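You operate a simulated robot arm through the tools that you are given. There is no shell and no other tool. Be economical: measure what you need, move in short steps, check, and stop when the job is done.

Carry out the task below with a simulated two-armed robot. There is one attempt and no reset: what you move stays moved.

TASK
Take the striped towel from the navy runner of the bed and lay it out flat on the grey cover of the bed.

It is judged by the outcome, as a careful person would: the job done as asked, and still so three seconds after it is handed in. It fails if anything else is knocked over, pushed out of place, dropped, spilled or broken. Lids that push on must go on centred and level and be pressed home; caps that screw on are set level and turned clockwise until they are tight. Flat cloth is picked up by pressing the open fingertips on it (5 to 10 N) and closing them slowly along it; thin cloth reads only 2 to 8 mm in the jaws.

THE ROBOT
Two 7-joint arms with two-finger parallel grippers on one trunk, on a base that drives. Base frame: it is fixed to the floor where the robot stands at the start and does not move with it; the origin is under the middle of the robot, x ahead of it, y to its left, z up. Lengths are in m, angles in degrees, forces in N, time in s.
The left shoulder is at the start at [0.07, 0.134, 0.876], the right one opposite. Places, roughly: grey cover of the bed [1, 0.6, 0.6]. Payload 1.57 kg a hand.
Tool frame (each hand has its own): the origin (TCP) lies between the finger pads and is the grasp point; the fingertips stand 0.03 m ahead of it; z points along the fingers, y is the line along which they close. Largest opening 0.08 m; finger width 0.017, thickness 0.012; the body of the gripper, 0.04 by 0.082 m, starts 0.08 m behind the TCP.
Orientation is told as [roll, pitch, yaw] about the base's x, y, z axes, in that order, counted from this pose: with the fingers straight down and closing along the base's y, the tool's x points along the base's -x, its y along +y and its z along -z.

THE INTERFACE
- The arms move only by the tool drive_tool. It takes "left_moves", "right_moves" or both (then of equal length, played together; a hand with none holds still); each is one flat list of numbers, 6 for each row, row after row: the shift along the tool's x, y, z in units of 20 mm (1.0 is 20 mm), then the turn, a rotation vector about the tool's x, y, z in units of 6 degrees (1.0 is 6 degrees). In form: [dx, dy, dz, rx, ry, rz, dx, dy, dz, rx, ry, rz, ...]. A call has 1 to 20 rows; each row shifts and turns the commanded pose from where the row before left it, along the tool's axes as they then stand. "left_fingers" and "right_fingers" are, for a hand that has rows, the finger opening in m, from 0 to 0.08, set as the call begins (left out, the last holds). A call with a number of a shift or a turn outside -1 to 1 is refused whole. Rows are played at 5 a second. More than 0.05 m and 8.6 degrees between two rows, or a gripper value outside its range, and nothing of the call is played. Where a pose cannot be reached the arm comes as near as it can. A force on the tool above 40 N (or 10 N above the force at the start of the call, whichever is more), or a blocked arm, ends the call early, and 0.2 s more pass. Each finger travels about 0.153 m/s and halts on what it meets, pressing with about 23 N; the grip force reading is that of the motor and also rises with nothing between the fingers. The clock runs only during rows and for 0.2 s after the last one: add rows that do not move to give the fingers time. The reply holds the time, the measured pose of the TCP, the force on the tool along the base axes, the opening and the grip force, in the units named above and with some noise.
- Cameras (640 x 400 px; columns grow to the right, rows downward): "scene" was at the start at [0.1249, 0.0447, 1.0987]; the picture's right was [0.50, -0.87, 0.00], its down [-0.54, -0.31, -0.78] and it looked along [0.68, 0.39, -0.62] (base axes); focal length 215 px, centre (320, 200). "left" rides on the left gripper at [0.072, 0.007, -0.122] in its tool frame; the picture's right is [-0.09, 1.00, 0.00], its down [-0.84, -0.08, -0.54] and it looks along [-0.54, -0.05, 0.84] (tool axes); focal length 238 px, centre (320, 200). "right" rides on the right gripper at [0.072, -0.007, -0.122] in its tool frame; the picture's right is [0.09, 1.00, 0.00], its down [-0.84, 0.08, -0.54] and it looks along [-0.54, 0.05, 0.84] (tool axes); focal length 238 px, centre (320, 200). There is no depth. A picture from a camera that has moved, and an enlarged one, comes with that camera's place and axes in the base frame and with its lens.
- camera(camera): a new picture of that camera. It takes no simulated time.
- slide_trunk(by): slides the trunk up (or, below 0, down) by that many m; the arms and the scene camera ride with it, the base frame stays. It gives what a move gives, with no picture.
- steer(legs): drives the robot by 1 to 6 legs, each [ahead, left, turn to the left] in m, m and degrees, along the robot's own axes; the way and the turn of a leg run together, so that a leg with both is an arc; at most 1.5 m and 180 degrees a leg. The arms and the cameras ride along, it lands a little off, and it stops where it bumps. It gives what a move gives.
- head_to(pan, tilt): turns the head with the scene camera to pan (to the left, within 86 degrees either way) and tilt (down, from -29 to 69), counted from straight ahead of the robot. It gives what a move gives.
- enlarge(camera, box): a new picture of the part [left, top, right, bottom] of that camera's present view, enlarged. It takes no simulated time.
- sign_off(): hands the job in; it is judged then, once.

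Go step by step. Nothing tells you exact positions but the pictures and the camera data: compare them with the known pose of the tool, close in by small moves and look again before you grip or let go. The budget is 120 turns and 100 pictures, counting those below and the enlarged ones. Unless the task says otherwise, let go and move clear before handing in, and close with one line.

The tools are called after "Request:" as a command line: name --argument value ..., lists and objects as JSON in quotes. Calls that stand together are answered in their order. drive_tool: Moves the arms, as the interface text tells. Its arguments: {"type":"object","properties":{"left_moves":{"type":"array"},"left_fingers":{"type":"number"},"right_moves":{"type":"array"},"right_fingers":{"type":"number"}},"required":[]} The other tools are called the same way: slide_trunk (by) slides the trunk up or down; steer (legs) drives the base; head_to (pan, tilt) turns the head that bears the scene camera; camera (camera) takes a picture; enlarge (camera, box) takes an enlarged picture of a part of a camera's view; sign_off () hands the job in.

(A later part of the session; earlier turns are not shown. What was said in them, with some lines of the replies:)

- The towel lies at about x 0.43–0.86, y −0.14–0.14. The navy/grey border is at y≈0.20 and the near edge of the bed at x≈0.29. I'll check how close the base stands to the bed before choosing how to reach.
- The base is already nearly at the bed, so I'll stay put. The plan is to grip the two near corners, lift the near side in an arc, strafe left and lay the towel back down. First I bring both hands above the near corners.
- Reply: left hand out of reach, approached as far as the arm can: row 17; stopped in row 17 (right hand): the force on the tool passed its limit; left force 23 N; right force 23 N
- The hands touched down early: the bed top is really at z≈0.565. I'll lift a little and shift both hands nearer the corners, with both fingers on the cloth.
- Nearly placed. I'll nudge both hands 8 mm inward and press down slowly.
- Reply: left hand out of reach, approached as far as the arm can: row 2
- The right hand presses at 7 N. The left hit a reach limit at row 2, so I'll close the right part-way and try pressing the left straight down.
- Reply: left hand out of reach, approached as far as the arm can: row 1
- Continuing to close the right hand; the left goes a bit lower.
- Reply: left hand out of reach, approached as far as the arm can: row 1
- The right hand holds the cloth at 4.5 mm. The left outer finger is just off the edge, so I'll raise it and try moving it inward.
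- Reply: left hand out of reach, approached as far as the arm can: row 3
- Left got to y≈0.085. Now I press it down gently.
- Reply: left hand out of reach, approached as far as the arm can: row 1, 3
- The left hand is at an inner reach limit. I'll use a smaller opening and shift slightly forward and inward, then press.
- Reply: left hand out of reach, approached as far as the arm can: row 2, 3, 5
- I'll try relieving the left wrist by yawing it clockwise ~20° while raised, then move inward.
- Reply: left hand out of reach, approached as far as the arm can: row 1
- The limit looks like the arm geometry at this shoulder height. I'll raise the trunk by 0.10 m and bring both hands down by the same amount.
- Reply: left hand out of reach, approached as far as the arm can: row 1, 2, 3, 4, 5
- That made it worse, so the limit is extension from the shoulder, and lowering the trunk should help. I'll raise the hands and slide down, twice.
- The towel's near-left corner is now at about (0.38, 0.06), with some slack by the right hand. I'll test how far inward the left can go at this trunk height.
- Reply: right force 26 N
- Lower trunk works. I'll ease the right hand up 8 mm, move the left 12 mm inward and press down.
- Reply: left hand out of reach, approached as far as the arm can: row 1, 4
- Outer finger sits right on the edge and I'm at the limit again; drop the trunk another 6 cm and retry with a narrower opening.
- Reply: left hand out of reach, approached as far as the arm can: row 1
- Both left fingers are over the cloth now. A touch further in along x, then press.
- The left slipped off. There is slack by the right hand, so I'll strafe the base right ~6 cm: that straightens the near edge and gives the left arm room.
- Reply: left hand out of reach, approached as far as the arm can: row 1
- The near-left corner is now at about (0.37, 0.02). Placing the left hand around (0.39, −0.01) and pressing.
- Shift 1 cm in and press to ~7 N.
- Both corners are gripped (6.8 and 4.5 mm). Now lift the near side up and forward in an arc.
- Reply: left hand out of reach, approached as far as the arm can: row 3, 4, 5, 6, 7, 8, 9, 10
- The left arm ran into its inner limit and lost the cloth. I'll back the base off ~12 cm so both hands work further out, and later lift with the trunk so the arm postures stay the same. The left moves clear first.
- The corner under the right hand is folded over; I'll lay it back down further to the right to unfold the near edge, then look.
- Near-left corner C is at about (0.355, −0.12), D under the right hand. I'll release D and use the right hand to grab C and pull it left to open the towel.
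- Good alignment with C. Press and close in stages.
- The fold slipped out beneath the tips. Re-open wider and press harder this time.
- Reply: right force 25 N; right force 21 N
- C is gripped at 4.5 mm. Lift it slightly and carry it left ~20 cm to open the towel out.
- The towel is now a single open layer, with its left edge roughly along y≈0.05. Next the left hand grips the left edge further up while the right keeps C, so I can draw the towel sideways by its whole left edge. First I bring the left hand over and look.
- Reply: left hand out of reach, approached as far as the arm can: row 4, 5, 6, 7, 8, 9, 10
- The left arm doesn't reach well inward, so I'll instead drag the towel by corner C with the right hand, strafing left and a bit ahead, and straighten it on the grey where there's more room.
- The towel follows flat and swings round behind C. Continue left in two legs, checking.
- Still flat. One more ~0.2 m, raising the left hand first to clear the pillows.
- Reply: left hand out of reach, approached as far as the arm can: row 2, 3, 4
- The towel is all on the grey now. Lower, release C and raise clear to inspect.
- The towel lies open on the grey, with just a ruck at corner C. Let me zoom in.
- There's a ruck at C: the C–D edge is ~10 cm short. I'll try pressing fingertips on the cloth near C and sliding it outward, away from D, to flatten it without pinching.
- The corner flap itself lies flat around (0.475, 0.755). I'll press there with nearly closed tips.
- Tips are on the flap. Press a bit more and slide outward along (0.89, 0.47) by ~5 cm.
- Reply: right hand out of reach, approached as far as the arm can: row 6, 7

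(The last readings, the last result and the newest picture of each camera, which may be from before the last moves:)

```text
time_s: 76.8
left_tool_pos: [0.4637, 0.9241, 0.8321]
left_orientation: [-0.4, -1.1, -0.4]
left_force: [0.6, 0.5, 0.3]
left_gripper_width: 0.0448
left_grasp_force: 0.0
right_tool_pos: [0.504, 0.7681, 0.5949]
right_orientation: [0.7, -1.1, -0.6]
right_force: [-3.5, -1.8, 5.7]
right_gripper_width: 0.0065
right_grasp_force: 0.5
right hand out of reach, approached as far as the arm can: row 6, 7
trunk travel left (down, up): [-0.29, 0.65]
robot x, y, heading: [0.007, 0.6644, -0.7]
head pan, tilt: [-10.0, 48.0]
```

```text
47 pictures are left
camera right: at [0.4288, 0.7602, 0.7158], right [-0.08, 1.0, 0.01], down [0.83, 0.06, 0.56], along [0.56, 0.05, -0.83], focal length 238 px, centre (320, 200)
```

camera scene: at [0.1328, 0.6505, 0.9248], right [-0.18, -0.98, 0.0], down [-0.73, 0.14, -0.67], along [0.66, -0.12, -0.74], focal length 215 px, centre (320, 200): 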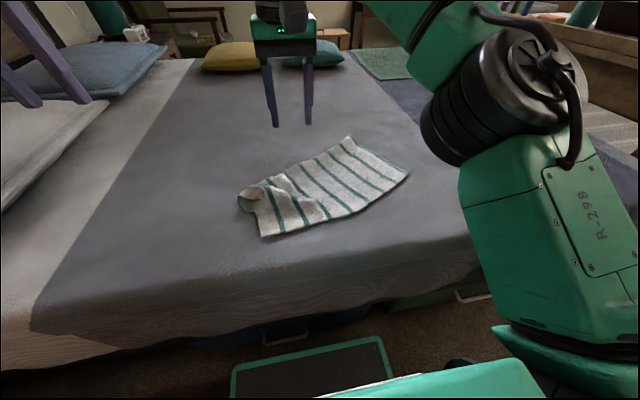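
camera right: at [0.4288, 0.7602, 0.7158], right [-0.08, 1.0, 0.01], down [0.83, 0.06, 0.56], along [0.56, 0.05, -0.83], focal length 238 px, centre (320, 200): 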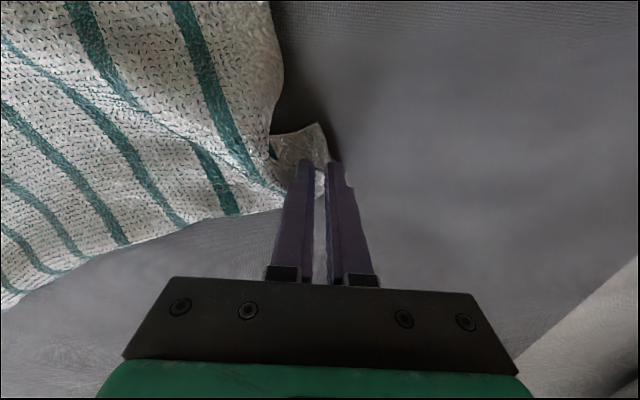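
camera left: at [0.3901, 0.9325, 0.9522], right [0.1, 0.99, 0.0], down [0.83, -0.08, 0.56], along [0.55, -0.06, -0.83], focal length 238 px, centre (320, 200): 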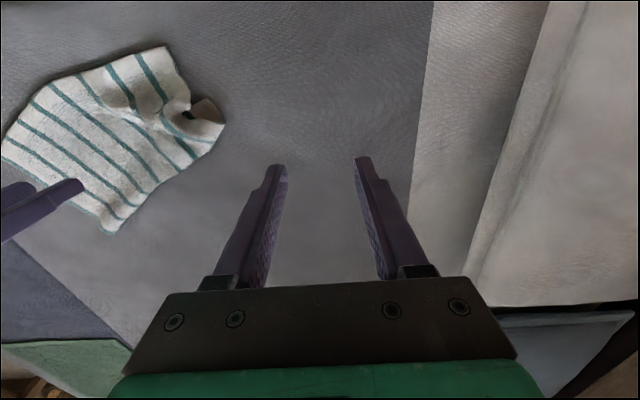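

The slide works and the ruck is shrinking, but the right arm is at its reach limit. Lift, strafe the base left 0.1, and continue.

Request:
drive_tool --right_moves '[0, 0, -1, 0, 0, 0, 0, 0, -1, 0, 0, 0]'

Request:
steer --legs '[[0, 0.1, 0]]'

Request:
drive_tool --right_moves '[0, -0.9, 0, 0, 0, 0, 0, -0.9, 0, 0, 0, 0, 0, -0.9, 0, 0, 0, 0, 0, -0.9, 0, 0, 0, 0, 0, -0.9, 0, 0, 0, 0, 0, 0, 0, 0, 0, 0]'

Request:
camera --camera "right"

Request:
camera --camera "scene"

```text
time_s: 77.4
left_tool_pos: [0.4639, 0.9248, 0.8321]
left_orientation: [-0.3, -1.0, -0.5]
left_force: [-0.3, -0.1, -0.7]
left_gripper_width: 0.0451
left_grasp_force: 0.2
right_tool_pos: [0.5026, 0.7681, 0.6349]
right_orientation: [0.8, -1.0, -0.7]
right_force: [-0.8, -0.2, -0.3]
right_gripper_width: 0.006
right_grasp_force: 0.1
trunk travel left (down, up): [-0.29, 0.65]
robot x, y, heading: [0.0058, 0.6618, -0.7]
head pan, tilt: [-10.0, 48.0]
```

```text
time_s: 78.6
left_tool_pos: [0.4652, 1.0247, 0.8322]
left_orientation: [-0.4, -0.9, -0.6]
left_force: [-1.1, 0.2, 0.4]
left_gripper_width: 0.045
left_grasp_force: 0.1
right_tool_pos: [0.5047, 0.8671, 0.6357]
right_orientation: [0.7, -1.1, -0.8]
right_force: [-0.3, 0.3, 0.3]
right_gripper_width: 0.0061
right_grasp_force: 0.1
trunk travel left (down, up): [-0.29, 0.65]
robot x, y, heading: [0.007, 0.7666, -0.8]
head pan, tilt: [-10.0, 48.0]
```

```text
time_s: 80.0
left_tool_pos: [0.4661, 1.0237, 0.8306]
left_orientation: [-0.3, -0.9, -0.6]
left_force: [-0.4, 0.7, -0.1]
left_gripper_width: 0.0451
left_grasp_force: 0.1
right_tool_pos: [0.5014, 0.7768, 0.6349]
right_orientation: [0.7, -0.8, -0.7]
right_force: [-0.3, 0.5, -0.1]
right_gripper_width: 0.0061
right_grasp_force: 0.0
trunk travel left (down, up): [-0.29, 0.65]
robot x, y, heading: [0.0074, 0.7643, -0.7]
head pan, tilt: [-10.0, 48.0]
```

```text
46 pictures are left
camera right: at [0.4276, 0.7687, 0.7538], right [-0.08, 1.0, 0.01], down [0.83, 0.06, 0.56], along [0.55, 0.05, -0.83], focal length 238 px, centre (320, 200)
```

right: 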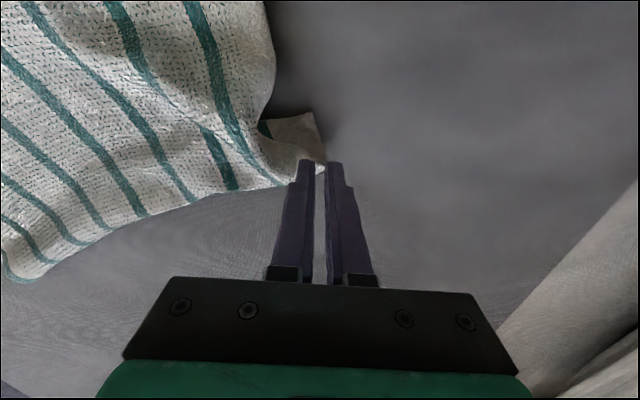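

```text
45 pictures are left
camera scene: at [0.1343, 0.7508, 0.9248], right [-0.18, -0.98, 0.0], down [-0.73, 0.14, -0.67], along [0.66, -0.12, -0.74], focal length 215 px, centre (320, 200)
```

scene: 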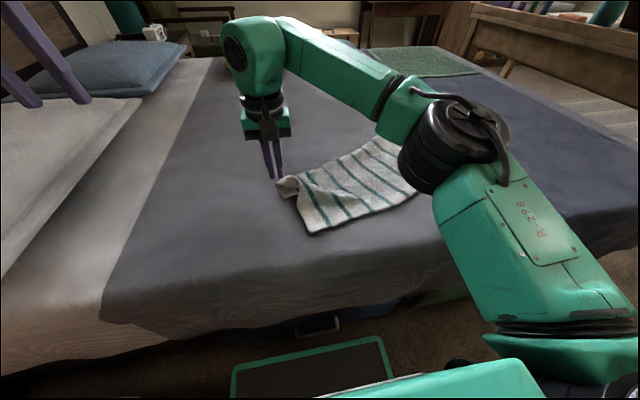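

Press on the flap again and slide another ~5 cm.

Request:
drive_tool --right_moves '[0.05, -0.6, 0.6, 0, 0, 0, 0, 0, 0.9, 0, 0, 0, 0, 0, 0.35, 0, 0, 0, 0, 0, 0.2, 0, 0, 0, -0.3, 0.13, 0, 0, 0, 0, -0.4, 0.17, 0, 0, 0, 0, -0.4, 0.17, 0, 0, 0, 0, -0.4, 0.17, 0, 0, 0, 0, -0.4, 0.17, 0, 0, 0, 0, -0.4, 0.17, 0, 0, 0, 0]'

Request:
camera --camera "right"

```text
time_s: 82.2
left_tool_pos: [0.464, 1.025, 0.8329]
left_orientation: [-0.3, -1.1, -0.6]
left_force: [-0.1, 0.1, -0.2]
left_gripper_width: 0.0449
left_grasp_force: 0.1
right_tool_pos: [0.5483, 0.7851, 0.5966]
right_orientation: [0.7, -1.1, -0.7]
right_force: [-6.3, -2.2, 10.8]
right_gripper_width: 0.0061
right_grasp_force: 0.1
trunk travel left (down, up): [-0.29, 0.65]
robot x, y, heading: [0.0048, 0.7651, -0.7]
head pan, tilt: [-10.0, 48.0]
```

```text
44 pictures are left
camera right: at [0.4726, 0.7764, 0.7149], right [-0.08, 1.0, 0.01], down [0.83, 0.06, 0.56], along [0.56, 0.05, -0.83], focal length 238 px, centre (320, 200)
```

right: 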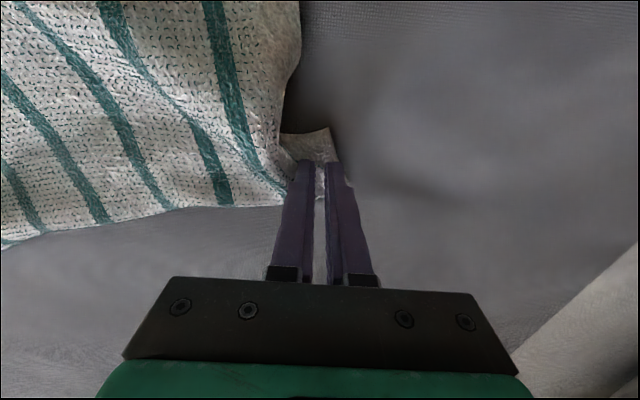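

Request:
drive_tool --right_moves '[-0.4, 0.17, 0, 0, 0, 0, -0.4, 0.17, 0, 0, 0, 0, -0.4, 0.17, 0, 0, 0, 0, -0.4, 0.17, 0, 0, 0, 0, 0, 0, -0.8, 0, 0, 0, 0, 0, -1, 0, 0, 0, 0, 0, -1, 0, 0, 0, 0.5, -0.7, -1, 0, 0, 0, 0.5, -0.7, -1, 0, 0, 0, 0.5, -0.7, -1, 0, 0, 0, 0.5, -0.7, -1, 0, 0, 0]'

Request:
camera --camera "right"

Request:
enlarge --camera "scene" --box '[240, 100, 440, 240]'

```text
time_s: 84.6
left_tool_pos: [0.4654, 1.0256, 0.8324]
left_orientation: [-0.2, -1.1, -0.6]
left_force: [0.2, 1.0, -0.8]
left_gripper_width: 0.0452
left_grasp_force: 0.0
right_tool_pos: [0.5068, 0.731, 0.7168]
right_orientation: [0.8, -0.9, -0.8]
right_force: [-0.4, -0.4, -0.6]
right_gripper_width: 0.006
right_grasp_force: 0.0
right hand out of reach, approached as far as the arm can: row 2, 3, 4, 5, 6, 7
trunk travel left (down, up): [-0.29, 0.65]
robot x, y, heading: [0.0043, 0.7663, -0.8]
head pan, tilt: [-10.0, 48.0]
```

```text
43 pictures are left
camera right: at [0.4313, 0.7227, 0.8355], right [-0.08, 1.0, 0.01], down [0.83, 0.06, 0.56], along [0.55, 0.05, -0.83], focal length 238 px, centre (320, 200)
```

right: 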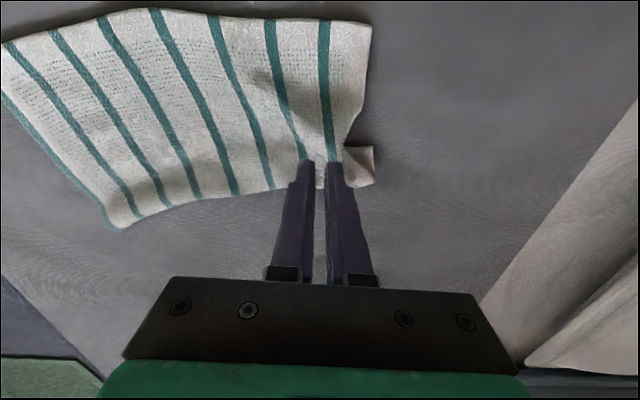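

```text
2.86 times, centred on (340, 170) of scene
camera zoom: at [0.134, 0.7505, 0.9248], right [-0.18, -0.98, 0.0], down [-0.73, 0.14, -0.67], along [0.66, -0.12, -0.74], focal length 613 px, centre (263, 286)
```

zoom: 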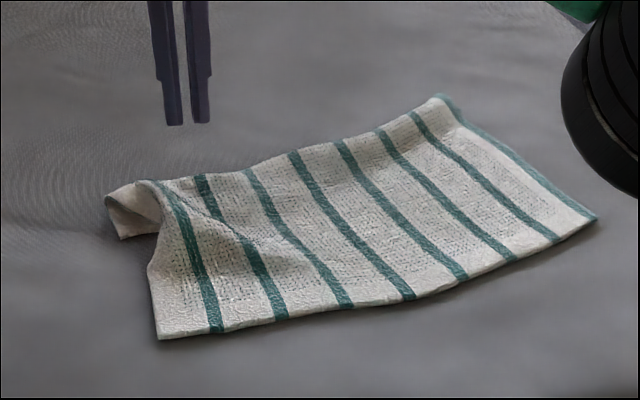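

Better; the C–D edge still needs ~6 cm. I'll raise the trunk back 0.16 m for more forward reach and then slide C further along +x.

Request:
slide_trunk --by 0.16

Request:
drive_tool --right_moves '[-0.6, 0.6, 0.9, 0, 0, 0, -0.6, 0.6, 0.9, 0, 0, 0, -0.6, 0.6, 0.9, 0, 0, 0, -0.6, 0.6, 0.9, 0, 0, 0, -0.6, 0.5, 0.9, 0, 0, 0, 0, 0.4, 0.9, 0, 0, 0, 0, 0, 0.9, 0, 0, 0, 0, 0, 0.9, 0, 0, 0, 0, 0, 0.9, 0, 0, 0, 0, 0, 0.9, 0, 0, 0, 0, 0, 0.9, 0, 0, 0, 0, 0, 0, 0, 0, 0]'

Request:
camera --camera "right"

```text
time_s: 86.4
left_tool_pos: [0.466, 1.0247, 0.9917]
left_orientation: [-0.2, -1.0, -0.6]
left_force: [0.1, -0.6, -0.3]
left_gripper_width: 0.0449
left_grasp_force: 0.1
right_tool_pos: [0.5064, 0.7314, 0.8759]
right_orientation: [0.8, -1.1, -0.6]
right_force: [-0.4, -0.4, 1.0]
right_gripper_width: 0.0058
right_grasp_force: 0.0
trunk travel left (down, up): [-0.45, 0.49]
robot x, y, heading: [0.0051, 0.7639, -0.5]
head pan, tilt: [-10.0, 48.0]
```

```text
time_s: 89.0
left_tool_pos: [0.4667, 1.0238, 0.9918]
left_orientation: [-0.3, -1.1, -0.7]
left_force: [-0.1, -0.1, -0.5]
left_gripper_width: 0.045
left_grasp_force: 0.2
right_tool_pos: [0.5532, 0.7881, 0.6969]
right_orientation: [0.8, -1.0, -0.8]
right_force: [-0.7, 0.1, 0.3]
right_gripper_width: 0.0058
right_grasp_force: 0.1
right hand out of reach, approached as far as the arm can: row 4, 5
trunk travel left (down, up): [-0.45, 0.49]
robot x, y, heading: [0.009, 0.7646, -0.8]
head pan, tilt: [-10.0, 48.0]
```

```text
41 pictures are left
camera right: at [0.4788, 0.7795, 0.8166], right [-0.08, 1.0, 0.01], down [0.83, 0.06, 0.56], along [0.55, 0.05, -0.83], focal length 238 px, centre (320, 200)
```

right: 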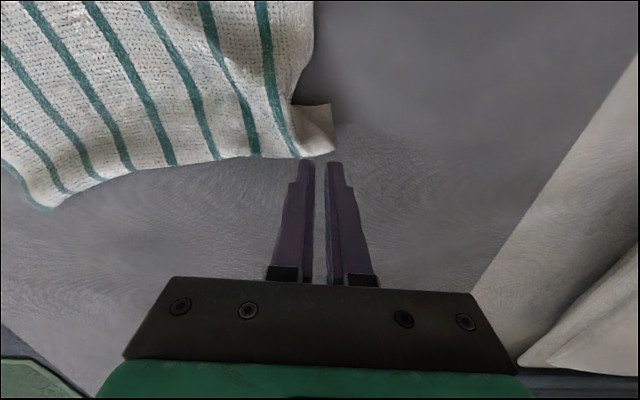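

Request:
drive_tool --right_moves '[-0.3, 0.2, 0.9, 0, 0, 0, 0, 0, 0.9, 0, 0, 0, 0, 0, 0.9, 0, 0, 0, 0, 0, 0.9, 0, 0, 0, 0, 0, 0.9, 0, 0, 0, 0, 0, 0.35, 0, 0, 0, 0, 0, 0.2, 0, 0, 0, 0, 0, 0, 0, 0, 0]'

Request:
camera --camera "right"

```text
time_s: 90.8
left_tool_pos: [0.4654, 1.0252, 0.9911]
left_orientation: [-0.3, -1.1, -0.6]
left_force: [0.5, 0.3, -0.1]
left_gripper_width: 0.0449
left_grasp_force: 0.1
right_tool_pos: [0.5613, 0.7928, 0.5963]
right_orientation: [0.7, -1.2, -0.7]
right_force: [0.2, -0.5, 6.4]
right_gripper_width: 0.0065
right_grasp_force: 0.1
trunk travel left (down, up): [-0.45, 0.49]
robot x, y, heading: [0.0079, 0.7594, -0.7]
head pan, tilt: [-10.0, 48.0]
```

```text
40 pictures are left
camera right: at [0.4867, 0.7844, 0.7163], right [-0.08, 1.0, 0.01], down [0.83, 0.06, 0.56], along [0.56, 0.06, -0.83], focal length 238 px, centre (320, 200)
```

right: 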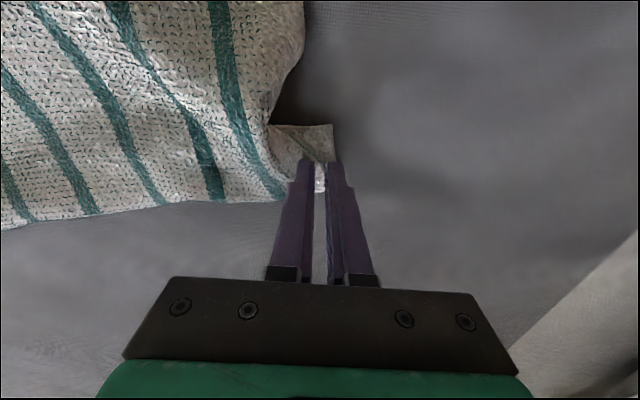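

On the flap with ~6 N. Slide forward 6 cm, slightly outward.

Request:
drive_tool --right_moves '[0, 0, 0.08, 0, 0, 0, -0.4, 0.05, 0, 0, 0, 0, -0.4, 0.05, 0, 0, 0, 0, -0.4, 0.05, 0, 0, 0, 0, -0.4, 0.05, 0, 0, 0, 0, -0.4, 0.05, 0, 0, 0, 0, -0.4, 0.05, 0, 0, 0, 0, -0.4, 0.05, 0, 0, 0, 0, -0.3, 0.05, 0, 0, 0, 0]'

Request:
camera --camera "right"

```text
time_s: 92.8
left_tool_pos: [0.4639, 1.0261, 0.9918]
left_orientation: [-0.3, -1.1, -0.5]
left_force: [-0.1, -0.1, -0.5]
left_gripper_width: 0.0448
left_grasp_force: 0.0
right_tool_pos: [0.5602, 0.7932, 0.596]
right_orientation: [0.8, -1.2, -0.8]
right_force: [5.6, 2.2, 14.9]
right_gripper_width: 0.0063
right_grasp_force: 0.1
right hand out of reach, approached as far as the arm can: row 2, 3, 4, 5, 6, 7, 8, 9
trunk travel left (down, up): [-0.45, 0.49]
robot x, y, heading: [0.0058, 0.766, -0.8]
head pan, tilt: [-10.0, 48.0]
```

```text
39 pictures are left
camera right: at [0.4862, 0.7842, 0.715], right [-0.08, 1.0, 0.01], down [0.83, 0.06, 0.56], along [0.56, 0.06, -0.83], focal length 238 px, centre (320, 200)
```

right: 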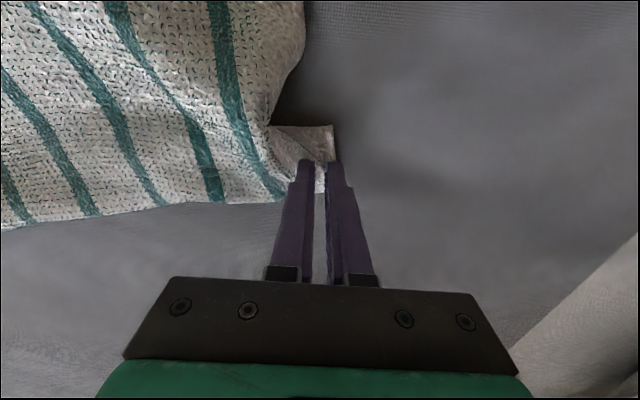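

The reach is limited with the tool vertical. Tilting the fingers forward 30° moves the wrist back and gains ~10 cm; lift, tilt, and look.

Request:
drive_tool --right_moves '[0, 0, -1, 0, 0, 0, 0, 0, -0.3, 0, -1, 0, 0, 0, 0, 0, -1, 0, 0, 0, 0, 0, -1, 0, 0, 0, 0, 0, -1, 0, 0, 0, 0, 0, -1, 0, 0, 0, 0, 0, 0, 0]'

Request:
camera --camera "right"

```text
time_s: 94.4
left_tool_pos: [0.4667, 1.024, 0.9916]
left_orientation: [-0.3, -0.9, -0.5]
left_force: [-0.9, 0.4, 0.1]
left_gripper_width: 0.0451
left_grasp_force: 0.1
right_tool_pos: [0.5624, 0.7918, 0.6217]
right_orientation: [1.0, -30.9, -1.2]
right_force: [-0.1, -0.1, -0.9]
right_gripper_width: 0.006
right_grasp_force: 0.0
trunk travel left (down, up): [-0.45, 0.49]
robot x, y, heading: [0.0078, 0.7631, -0.6]
head pan, tilt: [-10.0, 48.0]
```

```text
38 pictures are left
camera right: at [0.4363, 0.7852, 0.6875], right [-0.07, 1.0, -0.03], down [0.44, 0.06, 0.9], along [0.9, 0.05, -0.44], focal length 238 px, centre (320, 200)
```

right: 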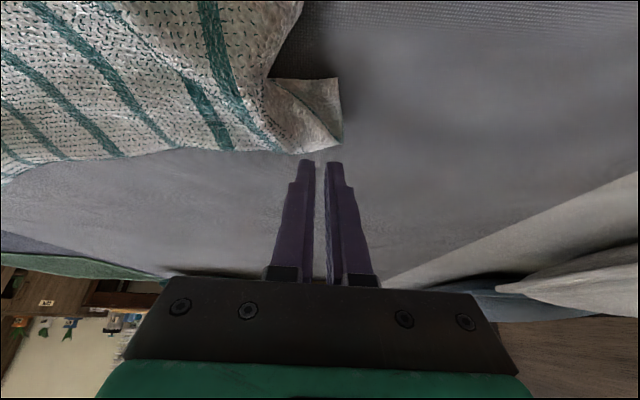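

Request:
drive_tool --right_moves '[0.67, 0.05, 0.24, 0, 0, 0, 0.67, 0.05, 0.24, 0, 0, 0, 0.075, 0, 0.13, 0, 0, 0, 0.05, 0, 0.086, 0, 0, 0, 0.05, 0, 0.086, 0, 0, 0, 0, 0, 0, 0, 0, 0]'

Request:
camera --camera "right"

```text
time_s: 95.8
left_tool_pos: [0.4638, 1.024, 0.9923]
left_orientation: [-0.3, -1.1, -0.7]
left_force: [0.6, 0.4, 0.1]
left_gripper_width: 0.045
left_grasp_force: 0.0
right_tool_pos: [0.5437, 0.795, 0.5948]
right_orientation: [1.0, -31.2, -1.2]
right_force: [2.9, 0.1, 14.7]
right_gripper_width: 0.0057
right_grasp_force: 0.0
trunk travel left (down, up): [-0.45, 0.49]
robot x, y, heading: [0.0042, 0.7638, -0.6]
head pan, tilt: [-10.0, 48.0]
```

```text
37 pictures are left
camera right: at [0.4182, 0.7876, 0.6608], right [-0.07, 1.0, -0.03], down [0.44, 0.06, 0.9], along [0.9, 0.05, -0.44], focal length 238 px, centre (320, 200)
```

right: 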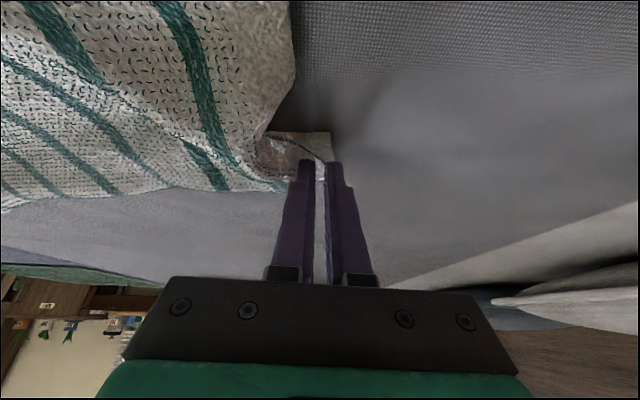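

Pressing at ~15 N. Slide forward 7 cm.

Request:
drive_tool --right_moves '[-0.343, 0.02, 0.206, 0, 0, 0, -0.343, 0.02, 0.206, 0, 0, 0, -0.343, 0.02, 0.206, 0, 0, 0, -0.343, 0.02, 0.206, 0, 0, 0, -0.343, 0.02, 0.206, 0, 0, 0, -0.343, 0.02, 0.206, 0, 0, 0, -0.343, 0.02, 0.206, 0, 0, 0, -0.343, 0.02, 0.206, 0, 0, 0, -0.343, 0.02, 0.206, 0, 0, 0]'

Request:
camera --camera "right"

Request:
enlarge --camera "scene" --box '[240, 100, 440, 240]'

```text
time_s: 97.8
left_tool_pos: [0.4636, 1.025, 0.9935]
left_orientation: [-0.4, -1.2, -0.6]
left_force: [-0.1, 0.0, -1.8]
left_gripper_width: 0.0451
left_grasp_force: 0.0
right_tool_pos: [0.6151, 0.7985, 0.595]
right_orientation: [0.9, -31.2, -1.1]
right_force: [-6.9, -0.9, 12.8]
right_gripper_width: 0.0064
right_grasp_force: 0.9
trunk travel left (down, up): [-0.45, 0.49]
robot x, y, heading: [0.0053, 0.7641, -0.7]
head pan, tilt: [-10.0, 48.0]
```

```text
36 pictures are left
camera right: at [0.4895, 0.7909, 0.661], right [-0.07, 1.0, -0.03], down [0.44, 0.06, 0.9], along [0.9, 0.05, -0.44], focal length 238 px, centre (320, 200)
```

right: 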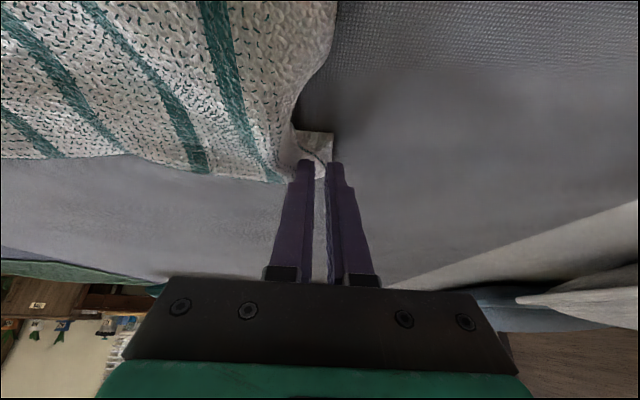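

```text
2.86 times, centred on (340, 170) of scene
camera zoom: at [0.1313, 0.7506, 1.0852], right [-0.19, -0.98, 0.0], down [-0.73, 0.14, -0.67], along [0.66, -0.12, -0.74], focal length 613 px, centre (263, 286)
```

zoom: 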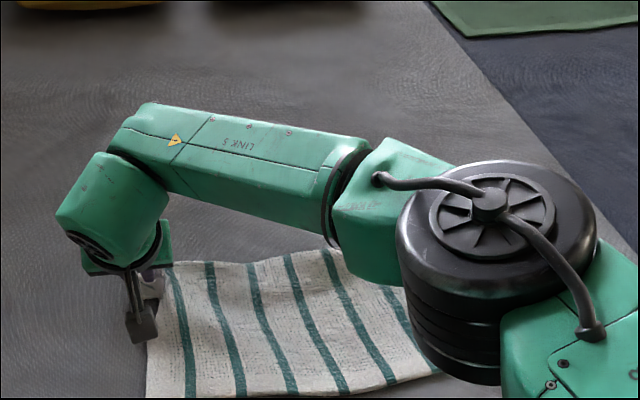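

Looks much flatter. Lift off and move the arm aside to inspect.

Request:
drive_tool --right_moves '[-0.515, 0, -0.857, 0, 0, 0, -0.515, 0, -0.857, 0, 0, 0, -0.515, 0, -0.857, 0, 0, 0, 0, 0, -1, 0, 0, 0, 0, 0, -1, 0, 0, 0, 0, 0, -1, 0, 0, 0, 0, -1, -1, 0, 1, 0, 0, -1, -0.5, 0, 1, 0, 0, -1, -0.5, 0, 1, 0, 0, -1, -0.5, 0, 1, 0, 0, -1, -0.5, 0, 1, 0]'

Request:
camera --camera "right"

Request:
camera --camera "scene"

Request:
camera --camera "left"

```text
time_s: 100.2
left_tool_pos: [0.4659, 1.0249, 0.9912]
left_orientation: [-0.4, -1.0, -0.6]
left_force: [0.2, 0.6, 0.9]
left_gripper_width: 0.0449
left_grasp_force: 0.1
right_tool_pos: [0.5627, 0.6949, 0.7581]
right_orientation: [0.8, -0.8, -0.6]
right_force: [-0.4, 0.5, -0.1]
right_gripper_width: 0.0058
right_grasp_force: 0.2
trunk travel left (down, up): [-0.45, 0.49]
robot x, y, heading: [0.0067, 0.7673, -0.5]
head pan, tilt: [-10.0, 48.0]
```

```text
34 pictures are left
camera right: at [0.4883, 0.6873, 0.8784], right [-0.08, 1.0, 0.01], down [0.83, 0.06, 0.56], along [0.55, 0.06, -0.83], focal length 238 px, centre (320, 200)
```

right: 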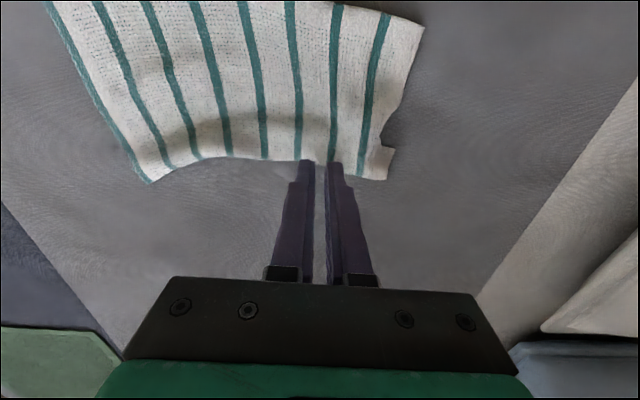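

```text
33 pictures are left
camera scene: at [0.1345, 0.7506, 1.0847], right [-0.18, -0.98, 0.0], down [-0.73, 0.14, -0.67], along [0.66, -0.12, -0.74], focal length 215 px, centre (320, 200)
```

scene: 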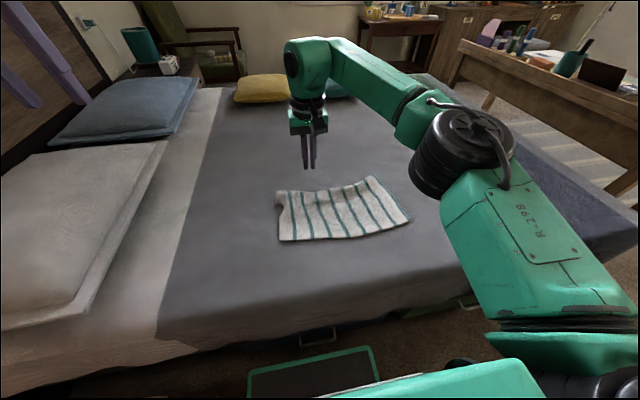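

```text
32 pictures are left
camera left: at [0.392, 1.0324, 1.1119], right [0.1, 0.99, 0.0], down [0.83, -0.08, 0.56], along [0.55, -0.06, -0.83], focal length 238 px, centre (320, 200)
```

left: 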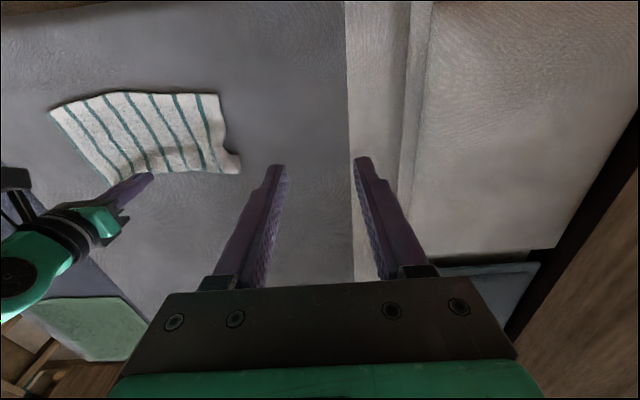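

Request:
enlarge --camera "scene" --box '[260, 160, 420, 260]'

Request:
enlarge --camera "left" --box '[40, 80, 260, 218]'

```text
4.00 times, centred on (340, 210) of scene
camera zoom: at [0.1345, 0.7506, 1.0847], right [-0.18, -0.98, 0.0], down [-0.73, 0.14, -0.67], along [0.66, -0.12, -0.74], focal length 859 px, centre (240, 160)
```

zoom: 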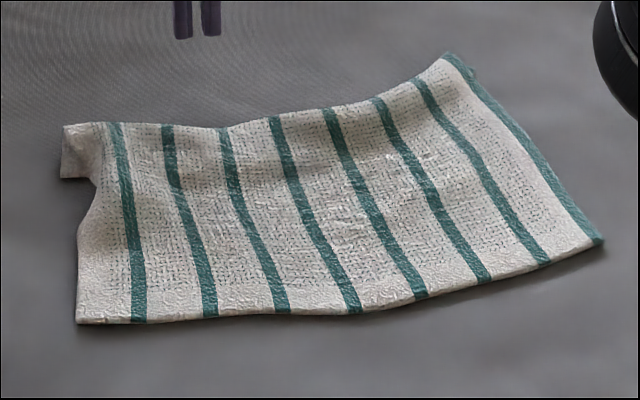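

```text
2.90 times, centred on (150, 149) of left
camera zoom: at [0.392, 1.0324, 1.1119], right [0.1, 0.99, 0.0], down [0.83, -0.08, 0.56], along [0.55, -0.06, -0.83], focal length 691 px, centre (813, 348)
```

zoom: 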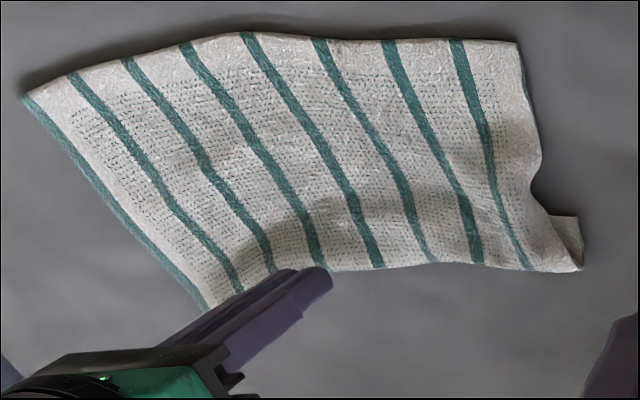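

Nearly flat, but a slight lengthwise wave and a small fold remain near the far edge at C. I can flatten these by pressing with near-closed fingers turned 90° and opening them to spread the cloth. First I check the left side for room to strafe.

Request:
head_to --pan 70 --tilt 25

Request:
camera --camera "scene"

```text
time_s: 101.7
left_tool_pos: [0.4655, 1.0251, 0.9916]
left_orientation: [-0.3, -0.9, -0.6]
left_force: [-0.8, -1.2, 0.4]
left_gripper_width: 0.045
left_grasp_force: 0.1
right_tool_pos: [0.5622, 0.696, 0.7578]
right_orientation: [0.7, -1.0, -0.7]
right_force: [0.4, 0.1, -0.4]
right_gripper_width: 0.0058
right_grasp_force: 0.1
trunk travel left (down, up): [-0.45, 0.49]
robot x, y, heading: [0.0063, 0.7654, -0.5]
head pan, tilt: [70.0, 25.0]
```

```text
29 pictures are left
camera scene: at [0.0895, 0.8515, 1.1195], right [0.94, -0.35, 0.0], down [-0.15, -0.4, -0.91], along [0.32, 0.85, -0.42], focal length 215 px, centre (320, 200)
```

scene: 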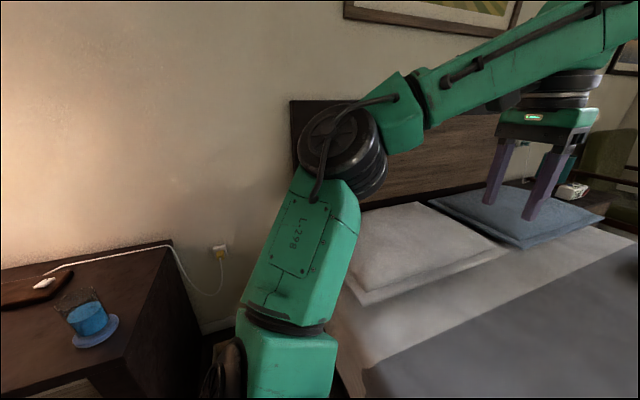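

There's a nightstand close on the left, so I won't strafe further. Instead I'll pull the near long edge toward the robot, which also stretches out the wave: first at corner D by pressing and sliding.

Request:
drive_tool --right_moves '[0.5, 0.6, 0.6, 0, 0, 0, 0.5, 0.6, 0.9, 0, 0, 0, 0.5, 0.6, 0.9, 0, 0, 0, 0.5, 0.6, 0.9, 0, 0, 0, 0.5, 0.6, 0.9, 0, 0, 0, 0.5, 0.6, 0.9, 0, 0, 0, 0.5, 0.5, 0.9, 0, 0, 0, 0.5, 0.2, 0.6, 0, 0, 0, 0, 0, 0, 0, 0, 0]' --right_fingers 0.02

Request:
head_to --pan -10 --tilt 48

Request:
camera --camera "right"

```text
time_s: 103.7
left_tool_pos: [0.4668, 1.0247, 0.9921]
left_orientation: [-0.3, -1.0, -0.6]
left_force: [-0.2, -0.1, 0.1]
left_gripper_width: 0.0449
left_grasp_force: 0.1
right_tool_pos: [0.4842, 0.786, 0.6275]
right_orientation: [0.9, -1.0, -0.7]
right_force: [0.5, -0.1, 0.5]
right_gripper_width: 0.0198
right_grasp_force: 0.1
trunk travel left (down, up): [-0.45, 0.49]
robot x, y, heading: [0.0064, 0.7647, -0.6]
head pan, tilt: [70.0, 25.0]
```

```text
time_s: 105.3
left_tool_pos: [0.4658, 1.0255, 0.9919]
left_orientation: [-0.3, -1.0, -0.6]
left_force: [-0.4, 0.4, -0.4]
left_gripper_width: 0.0451
left_grasp_force: 0.0
right_tool_pos: [0.4845, 0.7857, 0.6268]
right_orientation: [0.8, -0.9, -0.7]
right_force: [0.2, 0.0, -1.0]
right_gripper_width: 0.0201
right_grasp_force: 0.2
trunk travel left (down, up): [-0.45, 0.49]
robot x, y, heading: [0.0038, 0.7659, -0.7]
head pan, tilt: [-10.0, 48.0]
```

```text
28 pictures are left
camera right: at [0.4099, 0.7767, 0.7462], right [-0.08, 1.0, 0.01], down [0.83, 0.06, 0.56], along [0.55, 0.05, -0.83], focal length 238 px, centre (320, 200)
```

right: 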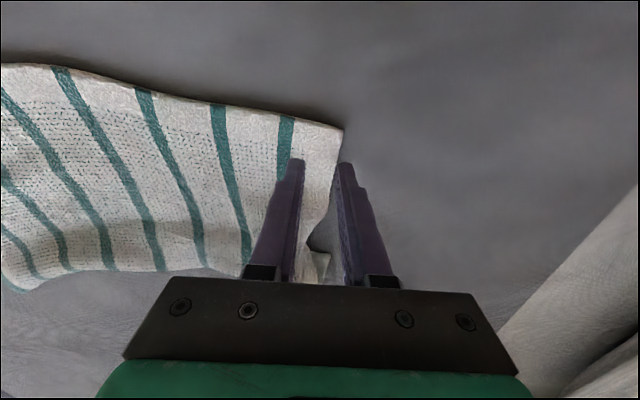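

Request:
drive_tool --right_moves '[0, -0.9, 0.3, 0, 0, 0, 0, 0, 0.7, 0, 0, 0, 0, 0, 0.35, 0, 0, 0, 0, 0, 0.2, 0, 0, 0, 0, 0, 0.1, 0, 0, 0, 0, 0, 0, 0, 0, 0]'

```text
time_s: 106.7
left_tool_pos: [0.4645, 1.0255, 0.9917]
left_orientation: [-0.4, -1.0, -0.5]
left_force: [0.0, -0.6, 0.0]
left_gripper_width: 0.0451
left_grasp_force: 0.0
right_tool_pos: [0.486, 0.7681, 0.5935]
right_orientation: [0.8, -0.9, -0.6]
right_force: [-1.2, -0.6, 7.2]
right_gripper_width: 0.0203
right_grasp_force: 0.0
trunk travel left (down, up): [-0.45, 0.49]
robot x, y, heading: [0.0097, 0.7649, -0.7]
head pan, tilt: [-10.0, 48.0]
```

Request:
drive_tool --right_moves '[0.3, 0, 0.05, 0, 0, 0, 0.4, 0, 0, 0, 0, 0, 0.4, 0, 0, 0, 0, 0, 0.4, 0, 0, 0, 0, 0, 0.4, 0, 0, 0, 0, 0, 0.4, 0, 0, 0, 0, 0, 0.4, 0, 0, 0, 0, 0, 0.4, 0, 0, 0, 0, 0, 0.4, 0, 0, 0, 0, 0, 0, 0, -0.8, 0, 0, 0, 0, 0, -1, 0, 0, 0, 0, 0, -1, 0, 0, 0, 0, 0, -1, 0, 0, 0, 0, -1, -1, 0, 0, 0, 0, -1, -1, 0, 0, 0, 0, -1, -1, 0, 0, 0]'

Request:
camera --camera "right"

Request:
enlarge --camera "scene" --box '[250, 150, 430, 280]'

```text
time_s: 110.1
left_tool_pos: [0.4664, 1.0245, 0.9914]
left_orientation: [-0.3, -1.1, -0.6]
left_force: [-0.6, -0.1, 0.8]
left_gripper_width: 0.0453
left_grasp_force: 0.0
right_tool_pos: [0.4119, 0.7061, 0.7261]
right_orientation: [0.7, -1.1, -0.6]
right_force: [1.0, -0.9, -0.4]
right_gripper_width: 0.0201
right_grasp_force: 0.1
trunk travel left (down, up): [-0.45, 0.49]
robot x, y, heading: [0.0051, 0.765, -0.5]
head pan, tilt: [-10.0, 48.0]
```

```text
27 pictures are left
camera right: at [0.3374, 0.6977, 0.8456], right [-0.08, 1.0, 0.01], down [0.83, 0.06, 0.56], along [0.55, 0.06, -0.83], focal length 238 px, centre (320, 200)
```

right: 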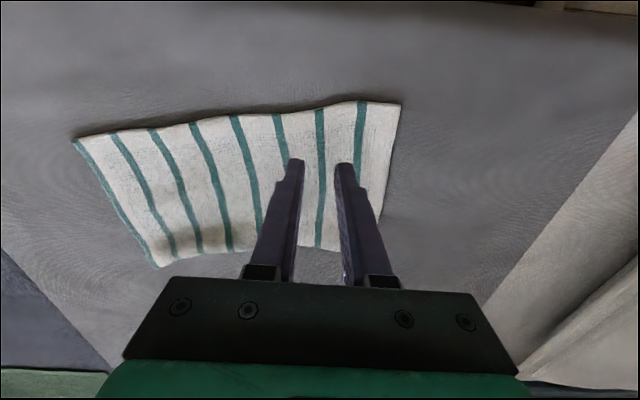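

```text
3.08 times, centred on (340, 215) of scene
camera zoom: at [0.1341, 0.7501, 1.0848], right [-0.18, -0.98, 0.0], down [-0.73, 0.14, -0.67], along [0.66, -0.12, -0.74], focal length 661 px, centre (258, 154)
```

zoom: 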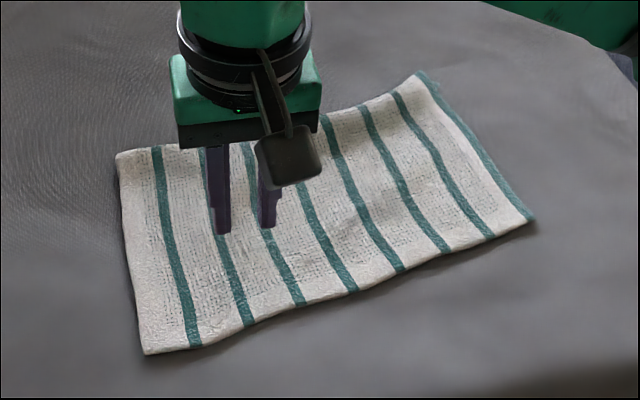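

Excellent: the C–D end is now flat and full width. Next do the same at the B end; I strafe right 0.2 m and position over B.

Request:
steer --legs '[[0, -0.2, 0]]'

Request:
drive_tool --right_moves '[-0.6, -0.5, 0.9, 0, 0, 0, -0.6, -0.5, 0.9, 0, 0, 0, -0.6, -0.5, 0.9, 0, 0, 0, -0.6, -0.5, 0.9, 0, 0, 0, -0.5, -0.5, 0.9, 0, 0, 0, 0, -0.3, 0.5, 0, 0, 0, 0, 0, 0, 0, 0, 0]'

Request:
camera --camera "right"

```text
time_s: 111.7
left_tool_pos: [0.4639, 0.8291, 0.9913]
left_orientation: [-0.3, -1.1, -0.6]
left_force: [0.4, 0.0, -0.7]
left_gripper_width: 0.0452
left_grasp_force: 0.0
right_tool_pos: [0.4097, 0.511, 0.7251]
right_orientation: [0.8, -1.0, -0.7]
right_force: [0.6, -0.2, 0.2]
right_gripper_width: 0.0201
right_grasp_force: 0.0
trunk travel left (down, up): [-0.45, 0.49]
robot x, y, heading: [0.0007, 0.5698, -0.6]
head pan, tilt: [-10.0, 48.0]
```

```text
time_s: 113.2
left_tool_pos: [0.4624, 0.8296, 0.9914]
left_orientation: [-0.4, -1.0, -0.5]
left_force: [0.0, -0.1, 0.0]
left_gripper_width: 0.0448
left_grasp_force: 0.1
right_tool_pos: [0.469, 0.4553, 0.625]
right_orientation: [0.7, -1.0, -0.6]
right_force: [-0.1, 0.0, -0.8]
right_gripper_width: 0.0201
right_grasp_force: 0.0
trunk travel left (down, up): [-0.45, 0.49]
robot x, y, heading: [0.0022, 0.5711, -0.4]
head pan, tilt: [-10.0, 48.0]
```

```text
25 pictures are left
camera right: at [0.3942, 0.4468, 0.7454], right [-0.08, 1.0, 0.01], down [0.83, 0.06, 0.56], along [0.55, 0.05, -0.83], focal length 238 px, centre (320, 200)
```

right: 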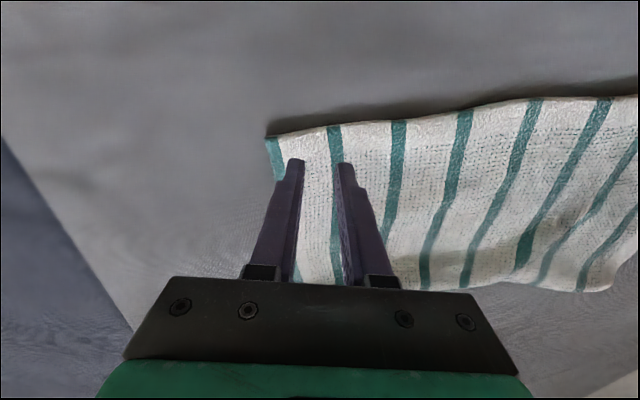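

Over B. Press and pull ~5 cm toward the robot, slightly right.

Request:
drive_tool --right_moves '[0, 0, 0.7, 0, 0, 0, 0, 0, 0.5, 0, 0, 0, 0, 0, 0.25, 0, 0, 0, 0, 0, 0.1, 0, 0, 0, 0, 0, 0, 0, 0, 0]'

```text
time_s: 114.5
left_tool_pos: [0.4634, 0.8291, 0.9923]
left_orientation: [-0.4, -1.0, -0.6]
left_force: [1.0, 1.3, 0.7]
left_gripper_width: 0.045
left_grasp_force: 0.0
right_tool_pos: [0.4699, 0.4559, 0.5954]
right_orientation: [0.8, -1.0, -0.6]
right_force: [-0.8, 0.6, 2.4]
right_gripper_width: 0.02
right_grasp_force: 0.0
trunk travel left (down, up): [-0.45, 0.49]
robot x, y, heading: [0.0027, 0.5651, -0.9]
head pan, tilt: [-10.0, 48.0]
```

Request:
drive_tool --right_moves '[0, 0, 0.15, 0, 0, 0, 0.4, -0.08, 0, 0, 0, 0, 0.4, -0.08, 0, 0, 0, 0, 0.4, -0.08, 0, 0, 0, 0, 0.4, -0.08, 0, 0, 0, 0, 0.4, -0.08, 0, 0, 0, 0, 0.4, -0.08, 0, 0, 0, 0, 0, 0, -0.8, 0, 0, 0, 0, 0, -1, 0, 0, 0, 0, 0.6, -1, 0, 0, 0, 0, 0.8, -1, 0, 0, 0, 0, 0.8, -1, 0, 0, 0, 0, 0.8, -1, 0, 0, 0, 0, 0.8, -1, 0, 0, 0]'

Request:
camera --camera "right"

Request:
enlarge --camera "scene" --box '[150, 130, 430, 300]'

```text
time_s: 117.5
left_tool_pos: [0.4638, 0.8304, 0.9913]
left_orientation: [-0.3, -1.1, -0.5]
left_force: [0.5, 0.2, 0.0]
left_gripper_width: 0.045
left_grasp_force: 0.1
right_tool_pos: [0.4195, 0.5235, 0.7294]
right_orientation: [0.8, -0.8, -0.7]
right_force: [-0.1, -0.5, 0.6]
right_gripper_width: 0.0203
right_grasp_force: 0.0
trunk travel left (down, up): [-0.45, 0.49]
robot x, y, heading: [0.0054, 0.5683, -0.6]
head pan, tilt: [-10.0, 48.0]
```

```text
24 pictures are left
camera right: at [0.3446, 0.515, 0.8486], right [-0.08, 1.0, 0.01], down [0.83, 0.06, 0.56], along [0.55, 0.05, -0.83], focal length 238 px, centre (320, 200)
```

right: 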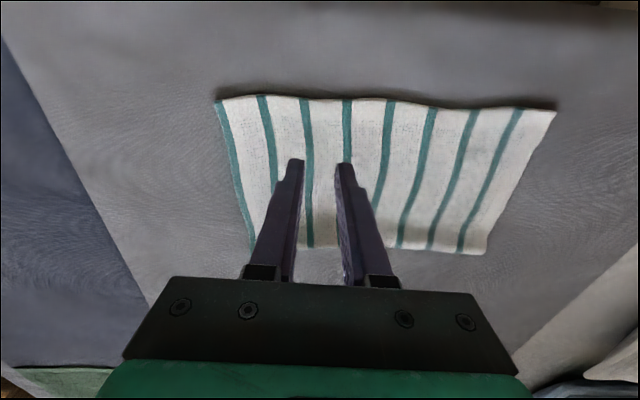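

```text
2.29 times, centred on (290, 215) of scene
camera zoom: at [0.132, 0.5558, 1.0848], right [-0.18, -0.98, 0.0], down [-0.73, 0.14, -0.67], along [0.66, -0.12, -0.74], focal length 491 px, centre (389, 166)
```

zoom: 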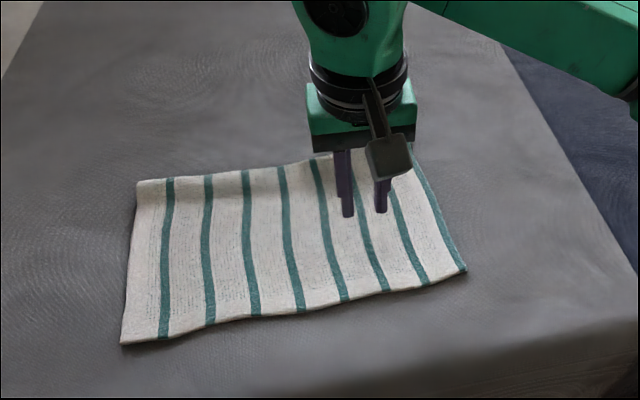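

The towel is now an even, flat rectangle wholly on the grey. Raise the arm clear and take a last look.

Request:
drive_tool --right_moves '[0.5, -0.8, -1, 0, 0, 0, 0.5, -0.8, -1, 0, 0, 0, 0.5, -0.8, -1, 0, 0, 0, 0, -0.8, -1, 0, 0, 0, 0, -0.8, -1, 0, 0, 0, 0, -0.8, 0, 0, 0, 0, 0, -0.8, 0, 0, 0, 0]' --right_fingers 0.04

Request:
camera --camera "scene"

Request:
enlarge --camera "scene" --box '[180, 150, 380, 290]'

```text
time_s: 119.0
left_tool_pos: [0.4643, 0.8288, 0.9918]
left_orientation: [-0.3, -1.1, -0.6]
left_force: [0.0, 0.6, 0.6]
left_gripper_width: 0.0448
left_grasp_force: 0.1
right_tool_pos: [0.3866, 0.4076, 0.8261]
right_orientation: [0.7, -0.9, -0.7]
right_force: [0.1, -0.7, -0.2]
right_gripper_width: 0.0402
right_grasp_force: 0.0
trunk travel left (down, up): [-0.45, 0.49]
robot x, y, heading: [0.0045, 0.5694, -0.9]
head pan, tilt: [-10.0, 48.0]
```

```text
22 pictures are left
camera scene: at [0.1318, 0.5547, 1.0848], right [-0.19, -0.98, 0.0], down [-0.73, 0.14, -0.67], along [0.66, -0.12, -0.74], focal length 215 px, centre (320, 200)
```

scene: 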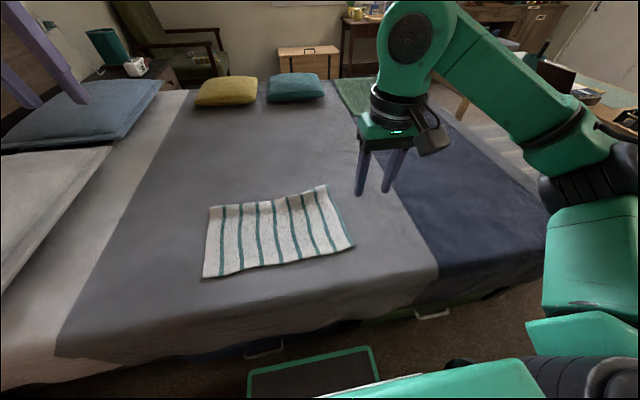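

```text
2.86 times, centred on (280, 220) of scene
camera zoom: at [0.1318, 0.5547, 1.0848], right [-0.19, -0.98, 0.0], down [-0.73, 0.14, -0.67], along [0.66, -0.12, -0.74], focal length 613 px, centre (434, 143)
```

zoom: 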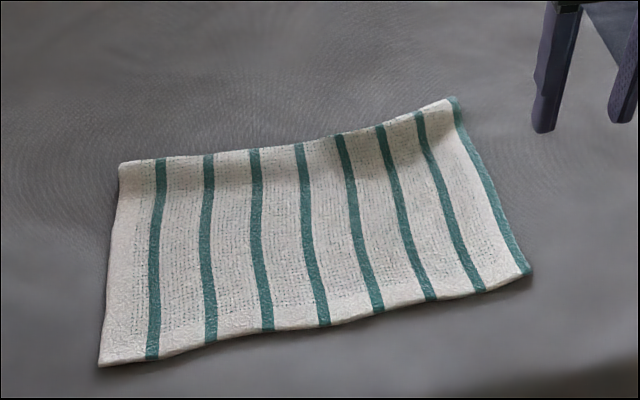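

The towel is open and flat on the grey cover, both hands are clear of it, and nothing else looks moved, so I'm handing in.

Request:
sign_off

```text
The job is handed in.
```

The striped towel is off the navy runner and laid out flat on the grey cover; a slight lift remains at one corner.
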